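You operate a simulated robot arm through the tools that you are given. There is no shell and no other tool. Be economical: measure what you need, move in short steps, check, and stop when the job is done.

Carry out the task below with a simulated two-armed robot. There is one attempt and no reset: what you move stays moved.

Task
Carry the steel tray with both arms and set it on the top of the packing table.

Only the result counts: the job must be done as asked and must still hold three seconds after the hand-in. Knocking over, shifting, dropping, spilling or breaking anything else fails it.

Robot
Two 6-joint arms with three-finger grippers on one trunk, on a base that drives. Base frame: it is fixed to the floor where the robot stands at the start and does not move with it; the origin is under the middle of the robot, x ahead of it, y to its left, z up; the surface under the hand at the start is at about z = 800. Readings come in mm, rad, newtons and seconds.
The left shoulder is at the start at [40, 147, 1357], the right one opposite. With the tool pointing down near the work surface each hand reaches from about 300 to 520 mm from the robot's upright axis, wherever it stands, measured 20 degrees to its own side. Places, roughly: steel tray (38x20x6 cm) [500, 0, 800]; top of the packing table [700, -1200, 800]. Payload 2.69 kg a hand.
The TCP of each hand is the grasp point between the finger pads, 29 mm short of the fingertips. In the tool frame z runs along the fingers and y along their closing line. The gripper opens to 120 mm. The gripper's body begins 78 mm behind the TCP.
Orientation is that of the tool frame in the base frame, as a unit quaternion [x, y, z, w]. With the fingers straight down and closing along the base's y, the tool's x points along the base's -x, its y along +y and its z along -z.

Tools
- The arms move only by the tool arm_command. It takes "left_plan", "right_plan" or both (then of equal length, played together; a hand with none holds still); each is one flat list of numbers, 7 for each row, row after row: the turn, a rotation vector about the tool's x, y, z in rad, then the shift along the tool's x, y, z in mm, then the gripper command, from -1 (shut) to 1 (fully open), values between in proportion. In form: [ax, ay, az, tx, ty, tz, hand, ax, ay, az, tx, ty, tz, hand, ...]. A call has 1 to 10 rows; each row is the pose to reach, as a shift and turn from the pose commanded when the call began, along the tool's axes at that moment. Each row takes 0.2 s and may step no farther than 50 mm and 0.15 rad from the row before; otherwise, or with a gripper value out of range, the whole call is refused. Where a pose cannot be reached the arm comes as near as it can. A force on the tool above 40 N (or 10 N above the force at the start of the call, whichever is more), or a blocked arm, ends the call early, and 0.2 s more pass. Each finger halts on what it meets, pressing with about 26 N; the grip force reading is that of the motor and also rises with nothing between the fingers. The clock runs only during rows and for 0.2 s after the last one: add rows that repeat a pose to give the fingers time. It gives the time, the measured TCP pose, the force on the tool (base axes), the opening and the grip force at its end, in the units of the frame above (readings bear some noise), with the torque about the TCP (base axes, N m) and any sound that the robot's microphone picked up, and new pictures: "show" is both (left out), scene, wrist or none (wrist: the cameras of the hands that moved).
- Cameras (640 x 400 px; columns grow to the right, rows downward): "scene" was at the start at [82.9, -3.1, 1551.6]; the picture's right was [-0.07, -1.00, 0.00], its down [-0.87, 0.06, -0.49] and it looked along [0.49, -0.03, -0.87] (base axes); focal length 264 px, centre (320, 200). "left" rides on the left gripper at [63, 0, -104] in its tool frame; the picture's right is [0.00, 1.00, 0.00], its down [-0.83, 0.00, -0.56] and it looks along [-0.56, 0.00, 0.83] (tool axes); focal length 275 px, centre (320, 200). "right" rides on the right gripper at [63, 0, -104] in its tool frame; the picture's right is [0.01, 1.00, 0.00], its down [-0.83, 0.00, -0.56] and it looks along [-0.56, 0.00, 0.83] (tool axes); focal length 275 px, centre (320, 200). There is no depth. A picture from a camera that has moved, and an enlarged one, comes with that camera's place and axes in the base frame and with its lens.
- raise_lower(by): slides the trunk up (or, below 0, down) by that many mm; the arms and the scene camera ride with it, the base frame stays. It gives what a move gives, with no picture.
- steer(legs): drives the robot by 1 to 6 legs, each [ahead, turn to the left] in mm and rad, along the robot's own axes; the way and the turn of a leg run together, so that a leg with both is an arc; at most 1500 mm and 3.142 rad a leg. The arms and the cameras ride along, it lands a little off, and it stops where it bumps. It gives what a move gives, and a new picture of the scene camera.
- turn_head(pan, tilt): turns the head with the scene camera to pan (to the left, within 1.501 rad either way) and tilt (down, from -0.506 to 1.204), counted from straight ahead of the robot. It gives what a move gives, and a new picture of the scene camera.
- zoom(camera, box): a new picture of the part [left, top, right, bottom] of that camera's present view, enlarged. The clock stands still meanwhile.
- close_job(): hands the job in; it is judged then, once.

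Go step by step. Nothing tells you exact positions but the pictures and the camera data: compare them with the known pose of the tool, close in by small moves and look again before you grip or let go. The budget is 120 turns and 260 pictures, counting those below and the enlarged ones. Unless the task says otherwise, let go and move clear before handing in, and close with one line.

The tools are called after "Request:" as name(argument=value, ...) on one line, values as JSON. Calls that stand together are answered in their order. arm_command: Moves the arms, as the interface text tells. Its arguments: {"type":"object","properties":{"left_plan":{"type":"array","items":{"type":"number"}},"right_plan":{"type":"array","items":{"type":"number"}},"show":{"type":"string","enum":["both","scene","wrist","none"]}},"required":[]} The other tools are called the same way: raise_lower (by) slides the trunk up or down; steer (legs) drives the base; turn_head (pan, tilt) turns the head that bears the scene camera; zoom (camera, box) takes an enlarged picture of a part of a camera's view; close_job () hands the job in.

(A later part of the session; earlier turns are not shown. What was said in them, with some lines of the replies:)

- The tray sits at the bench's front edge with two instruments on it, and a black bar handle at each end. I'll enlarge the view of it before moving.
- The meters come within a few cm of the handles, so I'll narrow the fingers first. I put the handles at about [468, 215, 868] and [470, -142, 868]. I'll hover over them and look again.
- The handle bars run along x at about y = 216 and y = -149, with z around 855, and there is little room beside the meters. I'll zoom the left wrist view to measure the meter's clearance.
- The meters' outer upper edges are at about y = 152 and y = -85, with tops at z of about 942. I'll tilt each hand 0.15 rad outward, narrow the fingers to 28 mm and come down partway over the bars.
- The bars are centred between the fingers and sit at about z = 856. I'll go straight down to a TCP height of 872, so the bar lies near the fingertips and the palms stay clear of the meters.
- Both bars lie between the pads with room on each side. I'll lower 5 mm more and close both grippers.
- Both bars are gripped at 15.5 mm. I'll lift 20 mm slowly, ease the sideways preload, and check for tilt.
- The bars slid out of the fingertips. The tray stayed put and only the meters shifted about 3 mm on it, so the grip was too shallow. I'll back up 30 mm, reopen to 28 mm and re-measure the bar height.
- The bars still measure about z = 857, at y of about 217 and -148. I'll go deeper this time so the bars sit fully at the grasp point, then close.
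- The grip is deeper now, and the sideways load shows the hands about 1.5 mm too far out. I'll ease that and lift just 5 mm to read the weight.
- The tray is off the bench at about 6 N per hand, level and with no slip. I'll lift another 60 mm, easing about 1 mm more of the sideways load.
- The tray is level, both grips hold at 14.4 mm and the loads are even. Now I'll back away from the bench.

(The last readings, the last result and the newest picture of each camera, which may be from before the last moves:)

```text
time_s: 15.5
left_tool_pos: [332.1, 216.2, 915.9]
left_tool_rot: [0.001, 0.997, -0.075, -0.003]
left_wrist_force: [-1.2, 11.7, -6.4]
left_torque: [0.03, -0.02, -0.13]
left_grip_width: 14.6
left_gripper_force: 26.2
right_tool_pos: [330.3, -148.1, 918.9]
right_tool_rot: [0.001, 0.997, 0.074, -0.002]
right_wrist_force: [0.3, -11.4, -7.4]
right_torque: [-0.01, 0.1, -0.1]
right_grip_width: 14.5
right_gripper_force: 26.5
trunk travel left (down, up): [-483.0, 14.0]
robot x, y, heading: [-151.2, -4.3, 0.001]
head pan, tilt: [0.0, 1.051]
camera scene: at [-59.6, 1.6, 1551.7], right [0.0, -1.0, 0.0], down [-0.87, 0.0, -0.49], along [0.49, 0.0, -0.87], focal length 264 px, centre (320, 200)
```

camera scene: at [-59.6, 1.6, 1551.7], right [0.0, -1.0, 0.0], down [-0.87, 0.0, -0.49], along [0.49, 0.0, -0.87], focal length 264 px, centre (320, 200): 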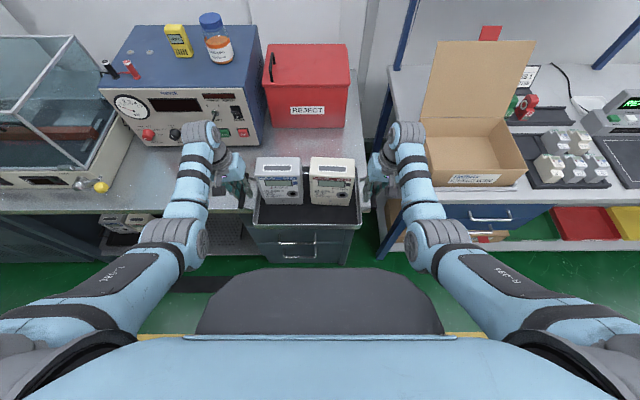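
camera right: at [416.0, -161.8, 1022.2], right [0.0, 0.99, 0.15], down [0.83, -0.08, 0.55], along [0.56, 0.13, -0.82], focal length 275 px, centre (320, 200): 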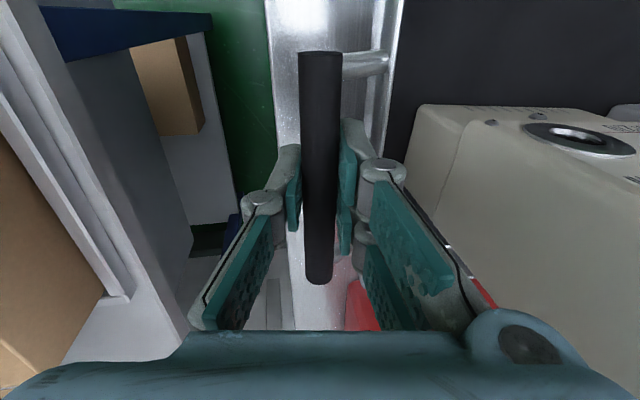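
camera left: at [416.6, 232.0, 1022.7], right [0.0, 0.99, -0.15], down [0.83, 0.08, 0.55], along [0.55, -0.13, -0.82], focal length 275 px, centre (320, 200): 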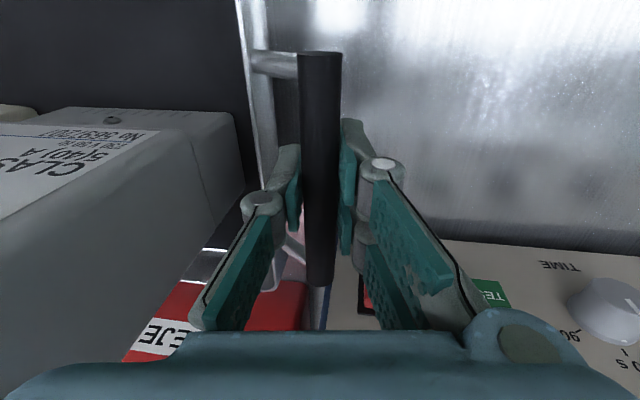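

Nothing moved in the tray, so I'll back up further and then look along the packing table.

Request:
steer(legs=[[-330, 0]])

Request:
turn_head(pan=-0.95, tilt=0.5)

```text
time_s: 17.7
left_tool_pos: [-0.2, 217.5, 916.6]
left_tool_rot: [0.0, 0.997, -0.075, -0.002]
left_wrist_force: [-1.6, 0.6, -6.5]
left_torque: [0.0, 0.05, -0.17]
left_grip_width: 14.5
left_gripper_force: 26.3
right_tool_pos: [-1.8, -147.6, 918.2]
right_tool_rot: [0.001, 0.997, 0.074, -0.003]
right_wrist_force: [1.4, -1.2, -6.6]
right_torque: [-0.01, 0.07, -0.08]
right_grip_width: 14.6
right_gripper_force: 26.0
trunk travel left (down, up): [-483.0, 14.0]
robot x, y, heading: [-481.2, -0.2, 0.001]
head pan, tilt: [0.0, 1.051]
camera scene: at [-391.9, 1.6, 1551.8], right [0.0, -1.0, 0.0], down [-0.87, 0.0, -0.49], along [0.49, 0.0, -0.87], focal length 264 px, centre (320, 200)
```

scene: 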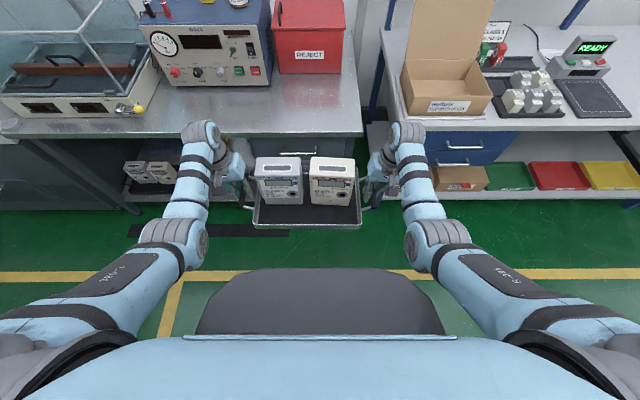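

```text
time_s: 18.9
left_tool_pos: [-1.7, 217.4, 917.5]
left_tool_rot: [0.0, 0.997, -0.074, -0.001]
left_wrist_force: [-0.3, -0.1, -6.7]
left_torque: [0.03, 0.03, -0.15]
left_grip_width: 14.5
left_gripper_force: 25.5
right_tool_pos: [-3.2, -147.4, 920.2]
right_tool_rot: [0.002, 0.997, 0.074, -0.001]
right_wrist_force: [-0.1, 0.9, -6.4]
right_torque: [-0.01, 0.05, -0.09]
right_grip_width: 14.5
right_gripper_force: 25.7
trunk travel left (down, up): [-483.0, 14.0]
robot x, y, heading: [-481.1, -0.4, 0.003]
head pan, tilt: [-0.949, 0.499]
camera scene: at [-408.4, -72.3, 1596.5], right [-0.81, -0.58, 0.0], down [-0.28, 0.39, -0.88], along [0.51, -0.71, -0.48], focal length 264 px, centre (320, 200)
```

scene: 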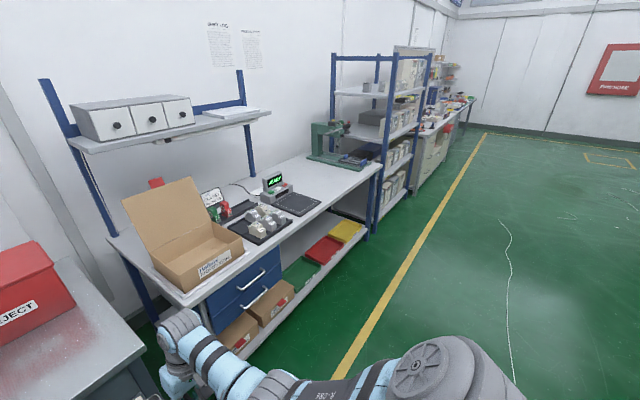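

The packing table is clear between the scale pad (ending near y = -1240) and the press (starting near y = -1800). I'll aim the tray centre at about [490, -1500]. First I'll turn right.

Request:
steer(legs=[[0, -0.785], [0, -0.785]])

Request:
turn_head(pan=0.0, tilt=0.6)

```text
time_s: 23.5
left_tool_pos: [-264.8, -480.1, 917.6]
left_tool_rot: [0.706, 0.704, -0.052, -0.054]
left_wrist_force: [-0.8, 0.5, -6.2]
left_torque: [-0.16, 0.02, -0.06]
left_grip_width: 14.5
left_gripper_force: 25.6
right_tool_pos: [-627.6, -477.5, 918.6]
right_tool_rot: [0.706, 0.704, 0.053, 0.053]
right_wrist_force: [-1.0, -0.5, -6.9]
right_torque: [0.25, -0.02, -0.06]
right_grip_width: 14.5
right_gripper_force: 26.3
trunk travel left (down, up): [-483.0, 14.0]
robot x, y, heading: [-481.8, -0.1, -1.575]
head pan, tilt: [-0.949, 0.499]
camera scene: at [-557.6, -74.3, 1596.6], right [-0.58, 0.81, 0.0], down [0.39, 0.28, -0.88], along [-0.71, -0.51, -0.48], focal length 264 px, centre (320, 200)
```

scene: 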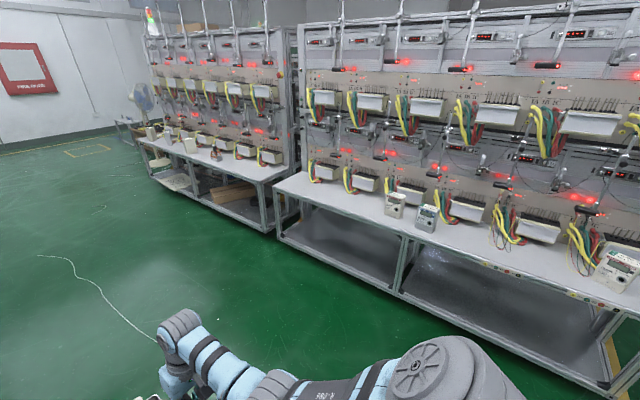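

```text
time_s: 24.7
left_tool_pos: [-263.7, -479.5, 918.2]
left_tool_rot: [0.706, 0.705, -0.052, -0.053]
left_wrist_force: [-0.5, 0.6, -7.1]
left_torque: [0.04, 0.02, -0.15]
left_grip_width: 14.4
left_gripper_force: 25.9
right_tool_pos: [-628.4, -478.0, 919.2]
right_tool_rot: [0.706, 0.704, 0.053, 0.052]
right_wrist_force: [0.6, 0.1, -6.7]
right_torque: [0.07, 0.01, -0.09]
right_grip_width: 14.7
right_gripper_force: 25.8
trunk travel left (down, up): [-483.0, 14.0]
robot x, y, heading: [-479.4, -2.1, -1.571]
head pan, tilt: [0.0, 0.6]
camera scene: at [-484.4, -109.7, 1587.4], right [-1.0, 0.0, 0.0], down [0.0, 0.57, -0.82], along [0.0, -0.82, -0.57], focal length 264 px, centre (320, 200)
```

scene: 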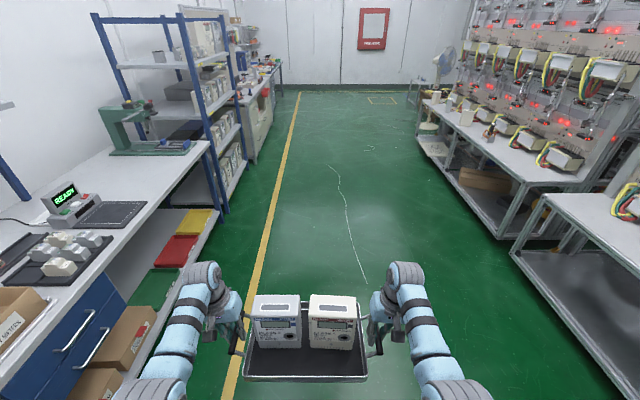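

The lane ahead is clear. I'll drive 1535 mm along it and then turn left to face the free part of the table.

Request:
steer(legs=[[770, 0], [765, 0], [0, 0.785], [0, 0.785]])

Request:
turn_head(pan=0.0, tilt=0.75)

```text
time_s: 36.7
left_tool_pos: [-0.0, -1335.9, 916.9]
left_tool_rot: [0.008, 0.997, -0.074, -0.001]
left_wrist_force: [-1.6, 1.0, -6.9]
left_torque: [-0.05, 0.25, -0.17]
left_grip_width: 14.6
left_gripper_force: 25.7
right_tool_pos: [-6.4, -1701.5, 919.2]
right_tool_rot: [0.009, 0.997, 0.074, 0.0]
right_wrist_force: [0.5, -1.2, -7.5]
right_torque: [-0.06, -0.17, -0.17]
right_grip_width: 14.5
right_gripper_force: 25.7
trunk travel left (down, up): [-483.0, 14.0]
robot x, y, heading: [-482.3, -1545.4, -0.017]
head pan, tilt: [0.0, 0.6]
camera scene: at [-374.4, -1546.3, 1587.4], right [-0.02, -1.0, 0.0], down [-0.57, 0.01, -0.82], along [0.82, -0.01, -0.57], focal length 264 px, centre (320, 200)
```

scene: 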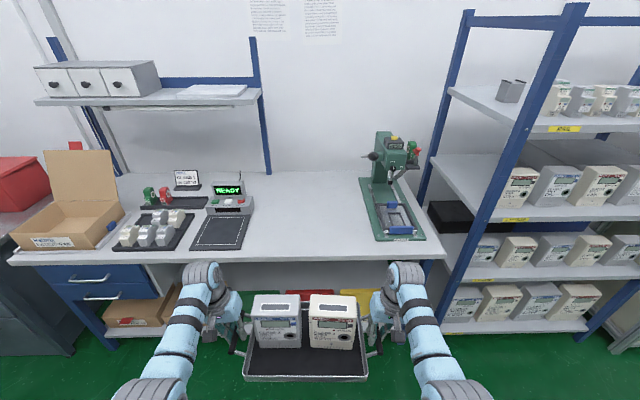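

```text
time_s: 37.4
left_tool_pos: [0.4, -1335.4, 918.0]
left_tool_rot: [0.008, 0.997, -0.074, -0.003]
left_wrist_force: [0.0, -0.9, -7.4]
left_torque: [-0.04, 0.0, -0.11]
left_grip_width: 14.6
left_gripper_force: 25.9
right_tool_pos: [-6.4, -1702.0, 918.7]
right_tool_rot: [0.009, 0.997, 0.074, 0.0]
right_wrist_force: [0.6, 0.5, -7.0]
right_torque: [0.0, 0.07, -0.13]
right_grip_width: 14.5
right_gripper_force: 25.4
trunk travel left (down, up): [-483.0, 14.0]
robot x, y, heading: [-486.1, -1544.2, -0.013]
head pan, tilt: [0.0, 0.75]
camera scene: at [-379.9, -1545.6, 1574.6], right [-0.02, -1.0, 0.0], down [-0.68, 0.01, -0.73], along [0.73, -0.01, -0.68], focal length 264 px, centre (320, 200)
```

scene: 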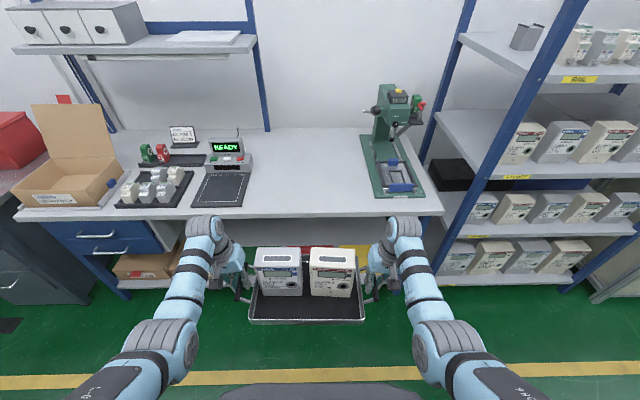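

I'm squared up: the free span runs from about y = -1224 to -1790 and the table front edge is at about x = 360. I'll correct the heading and drive in 300 mm first.

Request:
steer(legs=[[0, 0.03], [300, -0.014]])

Request:
turn_head(pan=0.0, tilt=0.95)

```text
time_s: 39.8
left_tool_pos: [290.9, -1323.8, 918.7]
left_tool_rot: [-0.002, 0.997, -0.074, 0.001]
left_wrist_force: [-1.3, -0.5, -5.7]
left_torque: [-0.01, 0.03, -0.08]
left_grip_width: 14.3
left_gripper_force: 25.5
right_tool_pos: [291.4, -1687.0, 918.8]
right_tool_rot: [-0.002, 0.997, 0.074, 0.0]
right_wrist_force: [0.0, -0.5, -5.9]
right_torque: [-0.01, 0.02, -0.12]
right_grip_width: 14.8
right_gripper_force: 26.4
trunk travel left (down, up): [-483.0, 14.0]
robot x, y, heading: [-185.3, -1542.2, 0.006]
head pan, tilt: [0.0, 0.75]
camera scene: at [-87.1, -1540.3, 1574.9], right [0.01, -1.0, 0.0], down [-0.68, 0.0, -0.73], along [0.73, 0.0, -0.68], focal length 264 px, centre (320, 200)
```

scene: 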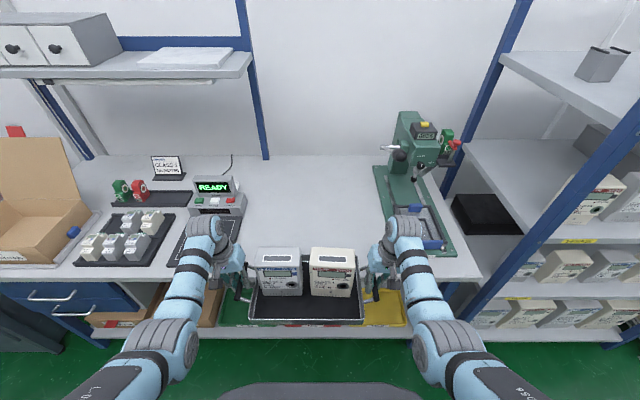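

```text
time_s: 40.5
left_tool_pos: [291.8, -1323.1, 917.5]
left_tool_rot: [-0.002, 0.997, -0.075, -0.001]
left_wrist_force: [-0.8, 0.4, -5.9]
left_torque: [0.01, 0.01, -0.1]
left_grip_width: 14.5
left_gripper_force: 25.9
right_tool_pos: [293.7, -1688.2, 918.5]
right_tool_rot: [-0.001, 0.997, 0.074, -0.001]
right_wrist_force: [0.5, 0.8, -6.7]
right_torque: [0.01, 0.07, -0.12]
right_grip_width: 14.7
right_gripper_force: 26.0
trunk travel left (down, up): [-483.0, 14.0]
robot x, y, heading: [-187.7, -1545.4, 0.006]
head pan, tilt: [0.0, 0.949]
camera scene: at [-93.9, -1540.4, 1559.1], right [0.01, -1.0, 0.0], down [-0.81, 0.0, -0.58], along [0.58, 0.0, -0.81], focal length 264 px, centre (320, 200)
```

scene: 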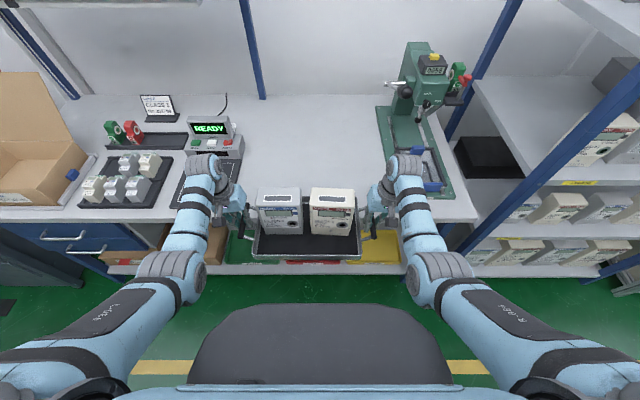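

The tray is still level and the span ahead is clear. I'll drive the last 195 mm over the table.

Request:
steer(legs=[[195, -0.004]])

Request:
turn_head(pan=0.0, tilt=1.05)

Request:
zoom(camera="left", box=[0, 0, 640, 400])

Request:
zoom(camera="right", box=[0, 0, 640, 400])

```text
time_s: 42.1
left_tool_pos: [485.4, -1324.7, 919.8]
left_tool_rot: [0.0, 0.997, -0.074, 0.001]
left_wrist_force: [-0.9, -1.0, -5.4]
left_torque: [0.0, -0.05, -0.09]
left_grip_width: 14.1
left_gripper_force: 25.7
right_tool_pos: [485.6, -1689.0, 920.3]
right_tool_rot: [0.0, 0.997, 0.074, 0.001]
right_wrist_force: [0.4, -0.4, -6.3]
right_torque: [0.0, -0.03, -0.09]
right_grip_width: 14.3
right_gripper_force: 25.5
trunk travel left (down, up): [-483.0, 14.0]
robot x, y, heading: [7.3, -1541.6, 0.003]
head pan, tilt: [0.0, 0.949]
camera scene: at [97.2, -1540.2, 1559.4], right [0.0, -1.0, 0.0], down [-0.81, 0.0, -0.58], along [0.58, 0.0, -0.81], focal length 264 px, centre (320, 200)
```

scene: 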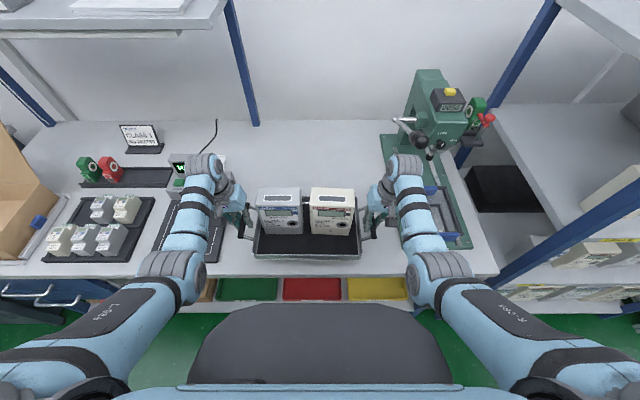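

```text
time_s: 42.8
left_tool_pos: [488.0, -1325.1, 918.5]
left_tool_rot: [0.0, 0.997, -0.074, 0.0]
left_wrist_force: [-0.9, -0.3, -6.4]
left_torque: [-0.05, 0.04, -0.09]
left_grip_width: 14.7
left_gripper_force: 26.3
right_tool_pos: [487.3, -1689.1, 919.9]
right_tool_rot: [0.0, 0.997, 0.075, -0.001]
right_wrist_force: [0.0, 0.3, -6.2]
right_torque: [0.01, 0.07, -0.1]
right_grip_width: 14.6
right_gripper_force: 26.1
trunk travel left (down, up): [-483.0, 14.0]
robot x, y, heading: [11.4, -1545.1, 0.002]
head pan, tilt: [0.0, 1.051]
camera scene: at [94.8, -1540.2, 1552.2], right [0.0, -1.0, 0.0], down [-0.87, 0.0, -0.5], along [0.5, 0.0, -0.87], focal length 264 px, centre (320, 200)
```

scene: 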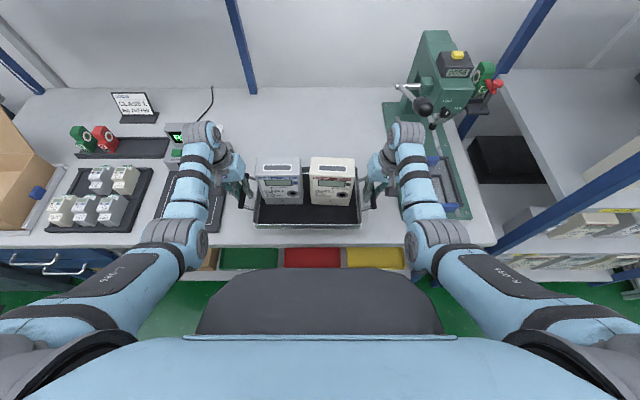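

```text
1.00 times, centred on (320, 200) of left (not enlarged: the box is as wide or as high as the picture)
camera zoom: at [425.9, -1309.4, 1022.9], right [0.0, 0.99, -0.15], down [0.83, 0.08, 0.55], along [0.55, -0.13, -0.82], focal length 275 px, centre (320, 200)
```

zoom: 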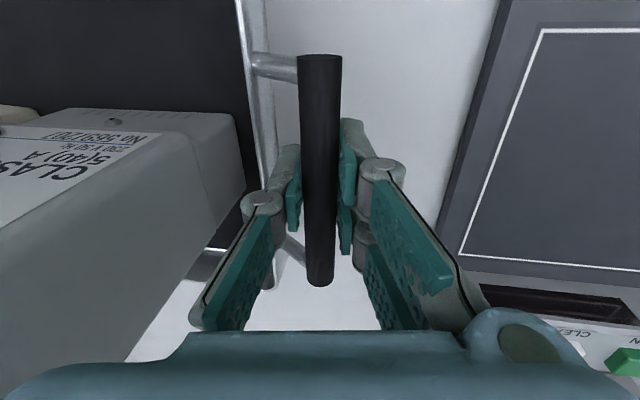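

```text
1.00 times, centred on (320, 200) of right (not enlarged: the box is as wide or as high as the picture)
camera zoom: at [425.5, -1703.3, 1022.2], right [0.0, 0.99, 0.15], down [0.83, -0.08, 0.55], along [0.55, 0.13, -0.82], focal length 275 px, centre (320, 200)
```

zoom: 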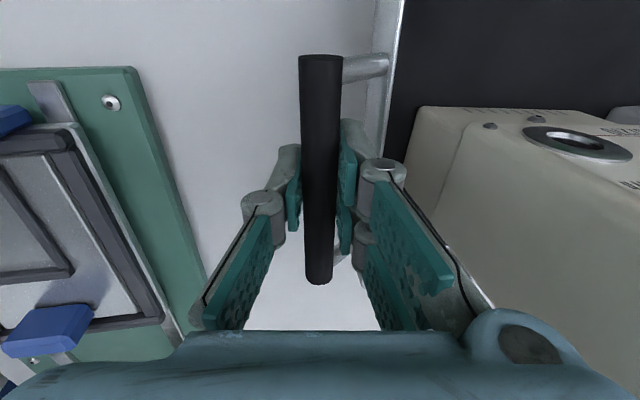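

The press base is about 100 mm from the right hand and the scale pad about 100 mm from the left. The tray is well inside the table edge. I'll lower 58 mm now and the rest by feel.

Request:
arm_command(left_plan=[0, 0, 0, 0, 1.2, 8, -1, 0, 0, 0, 0, 2.4, 16, -1, 0, 0, 0, 0, 3.6, 24, -1, 0, 0, 0, 0, 4.8, 32, -1, 0, 0, 0, 0, 6, 40, -1, 0, 0, 0, 0, 7.2, 48, -1, 0, 0, 0, 0, 8, 53, -1, 0, 0, 0, 0, 8.7, 57.4, -1, 0, 0, 0, 0, 8.7, 57.4, -1], right_plan=[0, 0, 0, 0, -1.2, 8, -1, 0, 0, 0, 0, -2.4, 16, -1, 0, 0, 0, 0, -3.6, 24, -1, 0, 0, 0, 0, -4.8, 32, -1, 0, 0, 0, 0, -6, 40, -1, 0, 0, 0, 0, -7.2, 48, -1, 0, 0, 0, 0, -8, 53, -1, 0, 0, 0, 0, -8.7, 57.4, -1, 0, 0, 0, 0, -8.7, 57.4, -1], show="scene")

Request:
zoom(camera="scene", box=[220, 150, 400, 260])

```text
time_s: 44.8
left_tool_pos: [489.4, -1324.8, 858.6]
left_tool_rot: [0.001, 0.997, -0.075, -0.001]
left_wrist_force: [0.3, -7.3, -6.3]
left_torque: [-0.02, 0.03, 0.01]
left_grip_width: 14.3
left_gripper_force: 26.0
right_tool_pos: [488.8, -1690.3, 859.7]
right_tool_rot: [0.001, 0.997, 0.073, -0.002]
right_wrist_force: [0.4, 8.2, -6.7]
right_torque: [0.0, 0.07, -0.09]
right_grip_width: 14.6
right_gripper_force: 26.2
trunk travel left (down, up): [-483.0, 14.0]
robot x, y, heading: [12.9, -1541.1, -0.0]
head pan, tilt: [0.0, 1.051]
camera scene: at [96.6, -1540.3, 1552.0], right [0.0, -1.0, 0.0], down [-0.87, 0.0, -0.5], along [0.5, 0.0, -0.87], focal length 264 px, centre (320, 200)
```

scene: 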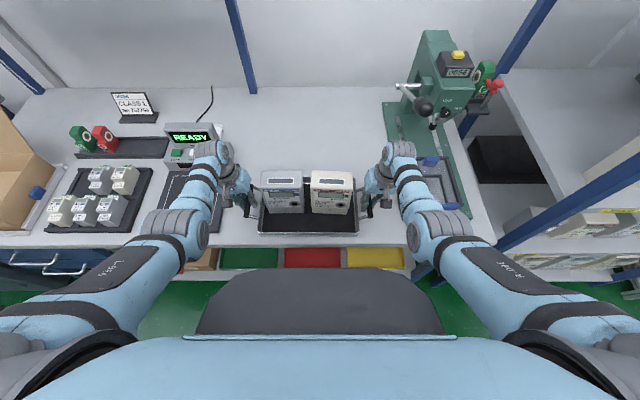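

```text
3.56 times, centred on (310, 205) of scene
camera zoom: at [96.6, -1540.3, 1552.0], right [0.0, -1.0, 0.0], down [-0.87, 0.0, -0.5], along [0.5, 0.0, -0.87], focal length 937 px, centre (356, 182)
```

zoom: 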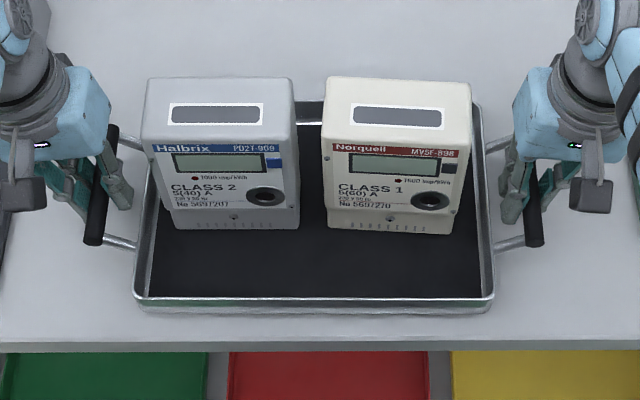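

The tray is just above the table and still carried. I'll lower 8 mm more in small steps until the weight leaves the hands.

Request:
arm_command(left_plan=[0, 0, 0, 0, 0, 1.5, -1, 0, 0, 0, 0, 0, 3, -1, 0, 0, 0, 0, 0.2, 4.5, -1, 0, 0, 0, 0, 0.3, 6, -1, 0, 0, 0, 0, 0.4, 7, -1, 0, 0, 0, 0, 0.5, 8, -1, 0, 0, 0, 0, 0.5, 8, -1], right_plan=[0, 0, 0, 0, 0, 1.5, -1, 0, 0, 0, 0, 0, 3, -1, 0, 0, 0, 0, -0.2, 4.5, -1, 0, 0, 0, 0, -0.3, 6, -1, 0, 0, 0, 0, -0.4, 7, -1, 0, 0, 0, 0, -0.5, 8, -1, 0, 0, 0, 0, -0.5, 8, -1], show="wrist")

Request:
zoom(camera="scene", box=[220, 150, 400, 260])

```text
time_s: 46.4
left_tool_pos: [489.1, -1323.2, 852.8]
left_tool_rot: [0.0, 0.997, -0.074, 0.001]
left_wrist_force: [0.5, 5.6, 4.7]
left_torque: [0.02, -0.45, -0.08]
left_grip_width: 14.6
left_gripper_force: 26.4
right_tool_pos: [487.2, -1688.4, 854.9]
right_tool_rot: [0.0, 0.997, 0.073, 0.001]
right_wrist_force: [6.4, -5.4, 6.6]
right_torque: [-0.02, -0.53, -0.14]
right_grip_width: 14.7
right_gripper_force: 26.0
trunk travel left (down, up): [-483.0, 14.0]
robot x, y, heading: [12.3, -1541.9, 0.001]
head pan, tilt: [0.0, 1.051]
camera right: at [425.4, -1702.8, 957.2], right [0.0, 0.99, 0.15], down [0.83, -0.08, 0.55], along [0.56, 0.12, -0.82], focal length 275 px, centre (320, 200)
camera left: at [426.1, -1309.3, 957.5], right [0.0, 0.99, -0.15], down [0.83, 0.08, 0.55], along [0.56, -0.12, -0.82], focal length 275 px, centre (320, 200)
```

right: 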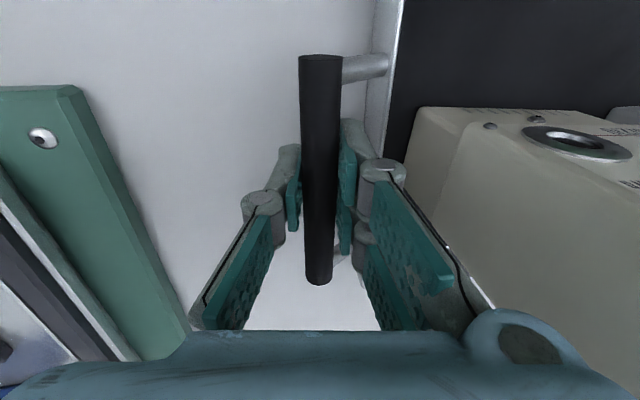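
left: 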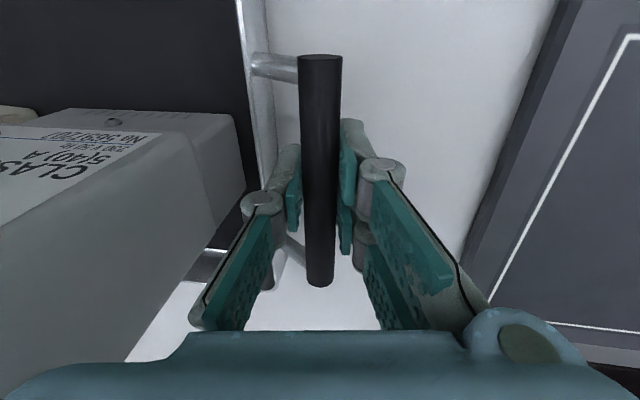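

```text
3.56 times, centred on (310, 205) of scene
camera zoom: at [93.9, -1540.0, 1552.3], right [0.0, -1.0, 0.0], down [-0.87, 0.0, -0.5], along [0.5, 0.0, -0.87], focal length 937 px, centre (356, 182)
```

zoom: 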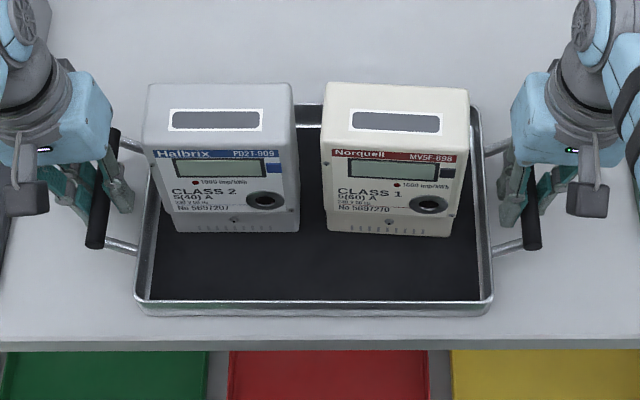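

The tray is resting on the table, with the hands now pressing down at about 5 N. I'll ease up slightly, open to 28 mm, and look.

Request:
arm_command(left_plan=[0, 0, 0, 0, 0, -1.5, -1, 0, 0, 0, 0, 0, -1.5, -0.7, 0, 0, 0, 0, 0, -1.5, -0.55, 0, 0, 0, 0, 0, -1.5, -0.53], right_plan=[0, 0, 0, 0, 0, -1.5, -1, 0, 0, 0, 0, 0, -1.5, -0.7, 0, 0, 0, 0, 0, -1.5, -0.55, 0, 0, 0, 0, 0, -1.5, -0.53], show="wrist")

```text
time_s: 47.4
left_tool_pos: [488.9, -1326.8, 854.3]
left_tool_rot: [0.0, 0.997, -0.074, -0.001]
left_wrist_force: [0.3, 0.3, 0.0]
left_torque: [0.01, -0.03, -0.05]
left_grip_width: 28.4
left_gripper_force: 0.1
right_tool_pos: [487.8, -1689.1, 854.2]
right_tool_rot: [-0.001, 0.997, 0.075, -0.001]
right_wrist_force: [-0.7, -0.2, 0.7]
right_torque: [-0.02, -0.03, 0.05]
right_grip_width: 28.0
right_gripper_force: 0.1
trunk travel left (down, up): [-483.0, 14.0]
robot x, y, heading: [11.0, -1542.4, -0.0]
head pan, tilt: [0.0, 1.051]
camera right: at [424.9, -1703.0, 957.8], right [0.0, 0.99, 0.15], down [0.83, -0.08, 0.55], along [0.55, 0.13, -0.82], focal length 275 px, centre (320, 200)
camera left: at [426.4, -1310.0, 958.4], right [0.0, 0.99, -0.15], down [0.83, 0.08, 0.55], along [0.56, -0.13, -0.82], focal length 275 px, centre (320, 200)
```

right: 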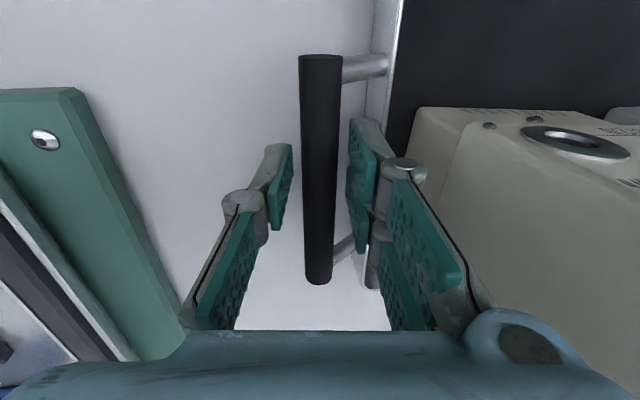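
left: 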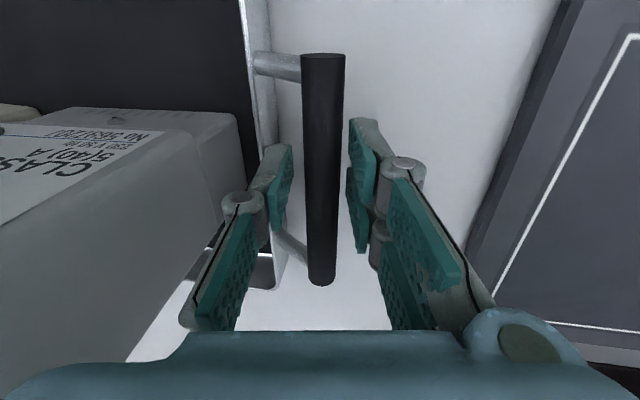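

Both bars are free between the open fingers and nothing is touching. I'll rise 120 mm straight up to clear the handles and meters.

Request:
arm_command(left_plan=[0, 0, 0, 0, -1.8, -12, -0.53, 0, 0, 0, 0, -3.7, -25, -0.53, 0, 0, 0, 0, -6.7, -45, -0.53, 0, 0, 0, 0, -10.4, -70, -0.53, 0, 0, 0, 0, -14, -95, -0.53, 0, 0, 0, 0, -17.8, -120, -0.53], right_plan=[0, 0, 0, 0, 1.8, -12, -0.53, 0, 0, 0, 0, 3.7, -25, -0.53, 0, 0, 0, 0, 6.7, -45, -0.53, 0, 0, 0, 0, 10.4, -70, -0.53, 0, 0, 0, 0, 14, -95, -0.53, 0, 0, 0, 0, 17.8, -120, -0.53], show="scene")

Request:
zoom(camera="scene", box=[200, 140, 420, 270])

```text
time_s: 48.8
left_tool_pos: [488.6, -1325.5, 975.5]
left_tool_rot: [0.001, 0.997, -0.075, 0.0]
left_wrist_force: [0.0, -0.2, -0.9]
left_torque: [-0.01, 0.01, -0.01]
left_grip_width: 28.3
left_gripper_force: 0.0
right_tool_pos: [485.6, -1688.7, 975.3]
right_tool_rot: [0.0, 0.997, 0.074, -0.001]
right_wrist_force: [0.3, 0.4, -0.6]
right_torque: [-0.04, -0.02, 0.03]
right_grip_width: 28.1
right_gripper_force: 0.0
trunk travel left (down, up): [-483.0, 14.0]
robot x, y, heading: [9.2, -1540.8, 0.006]
head pan, tilt: [0.0, 1.051]
camera scene: at [94.1, -1540.3, 1552.2], right [0.0, -1.0, 0.0], down [-0.87, 0.0, -0.5], along [0.5, 0.0, -0.87], focal length 264 px, centre (320, 200)
```

scene: 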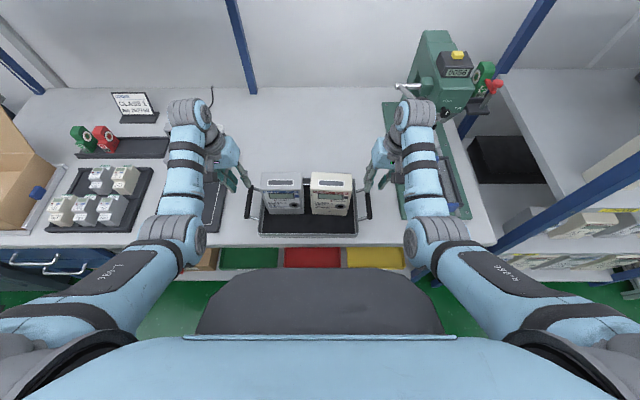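

```text
2.91 times, centred on (310, 205) of scene
camera zoom: at [94.1, -1540.3, 1552.2], right [0.0, -1.0, 0.0], down [-0.87, 0.0, -0.5], along [0.5, 0.0, -0.87], focal length 767 px, centre (349, 186)
```

zoom: 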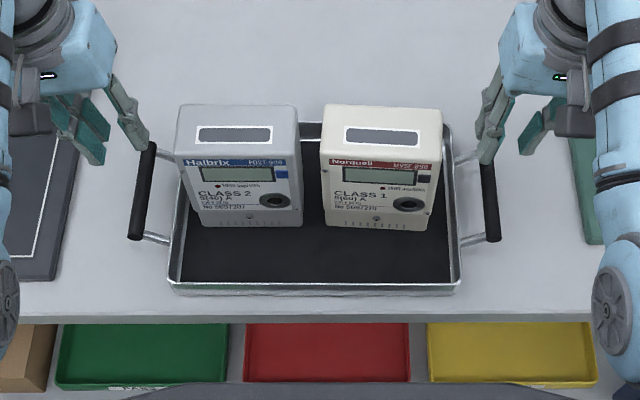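

The tray stands flat and fully on the packing table with both meters upright. The hands are empty and clear, so I'm handing in.

Request:
close_job()

```text
The job is handed in.
```

The steel tray, with both meters still upright in it, is on the packing table top between the scale pad and the press. On the first lift the handles slipped out of the grippers: the tray stayed on the bench, and the meters slid about 3 mm within it.
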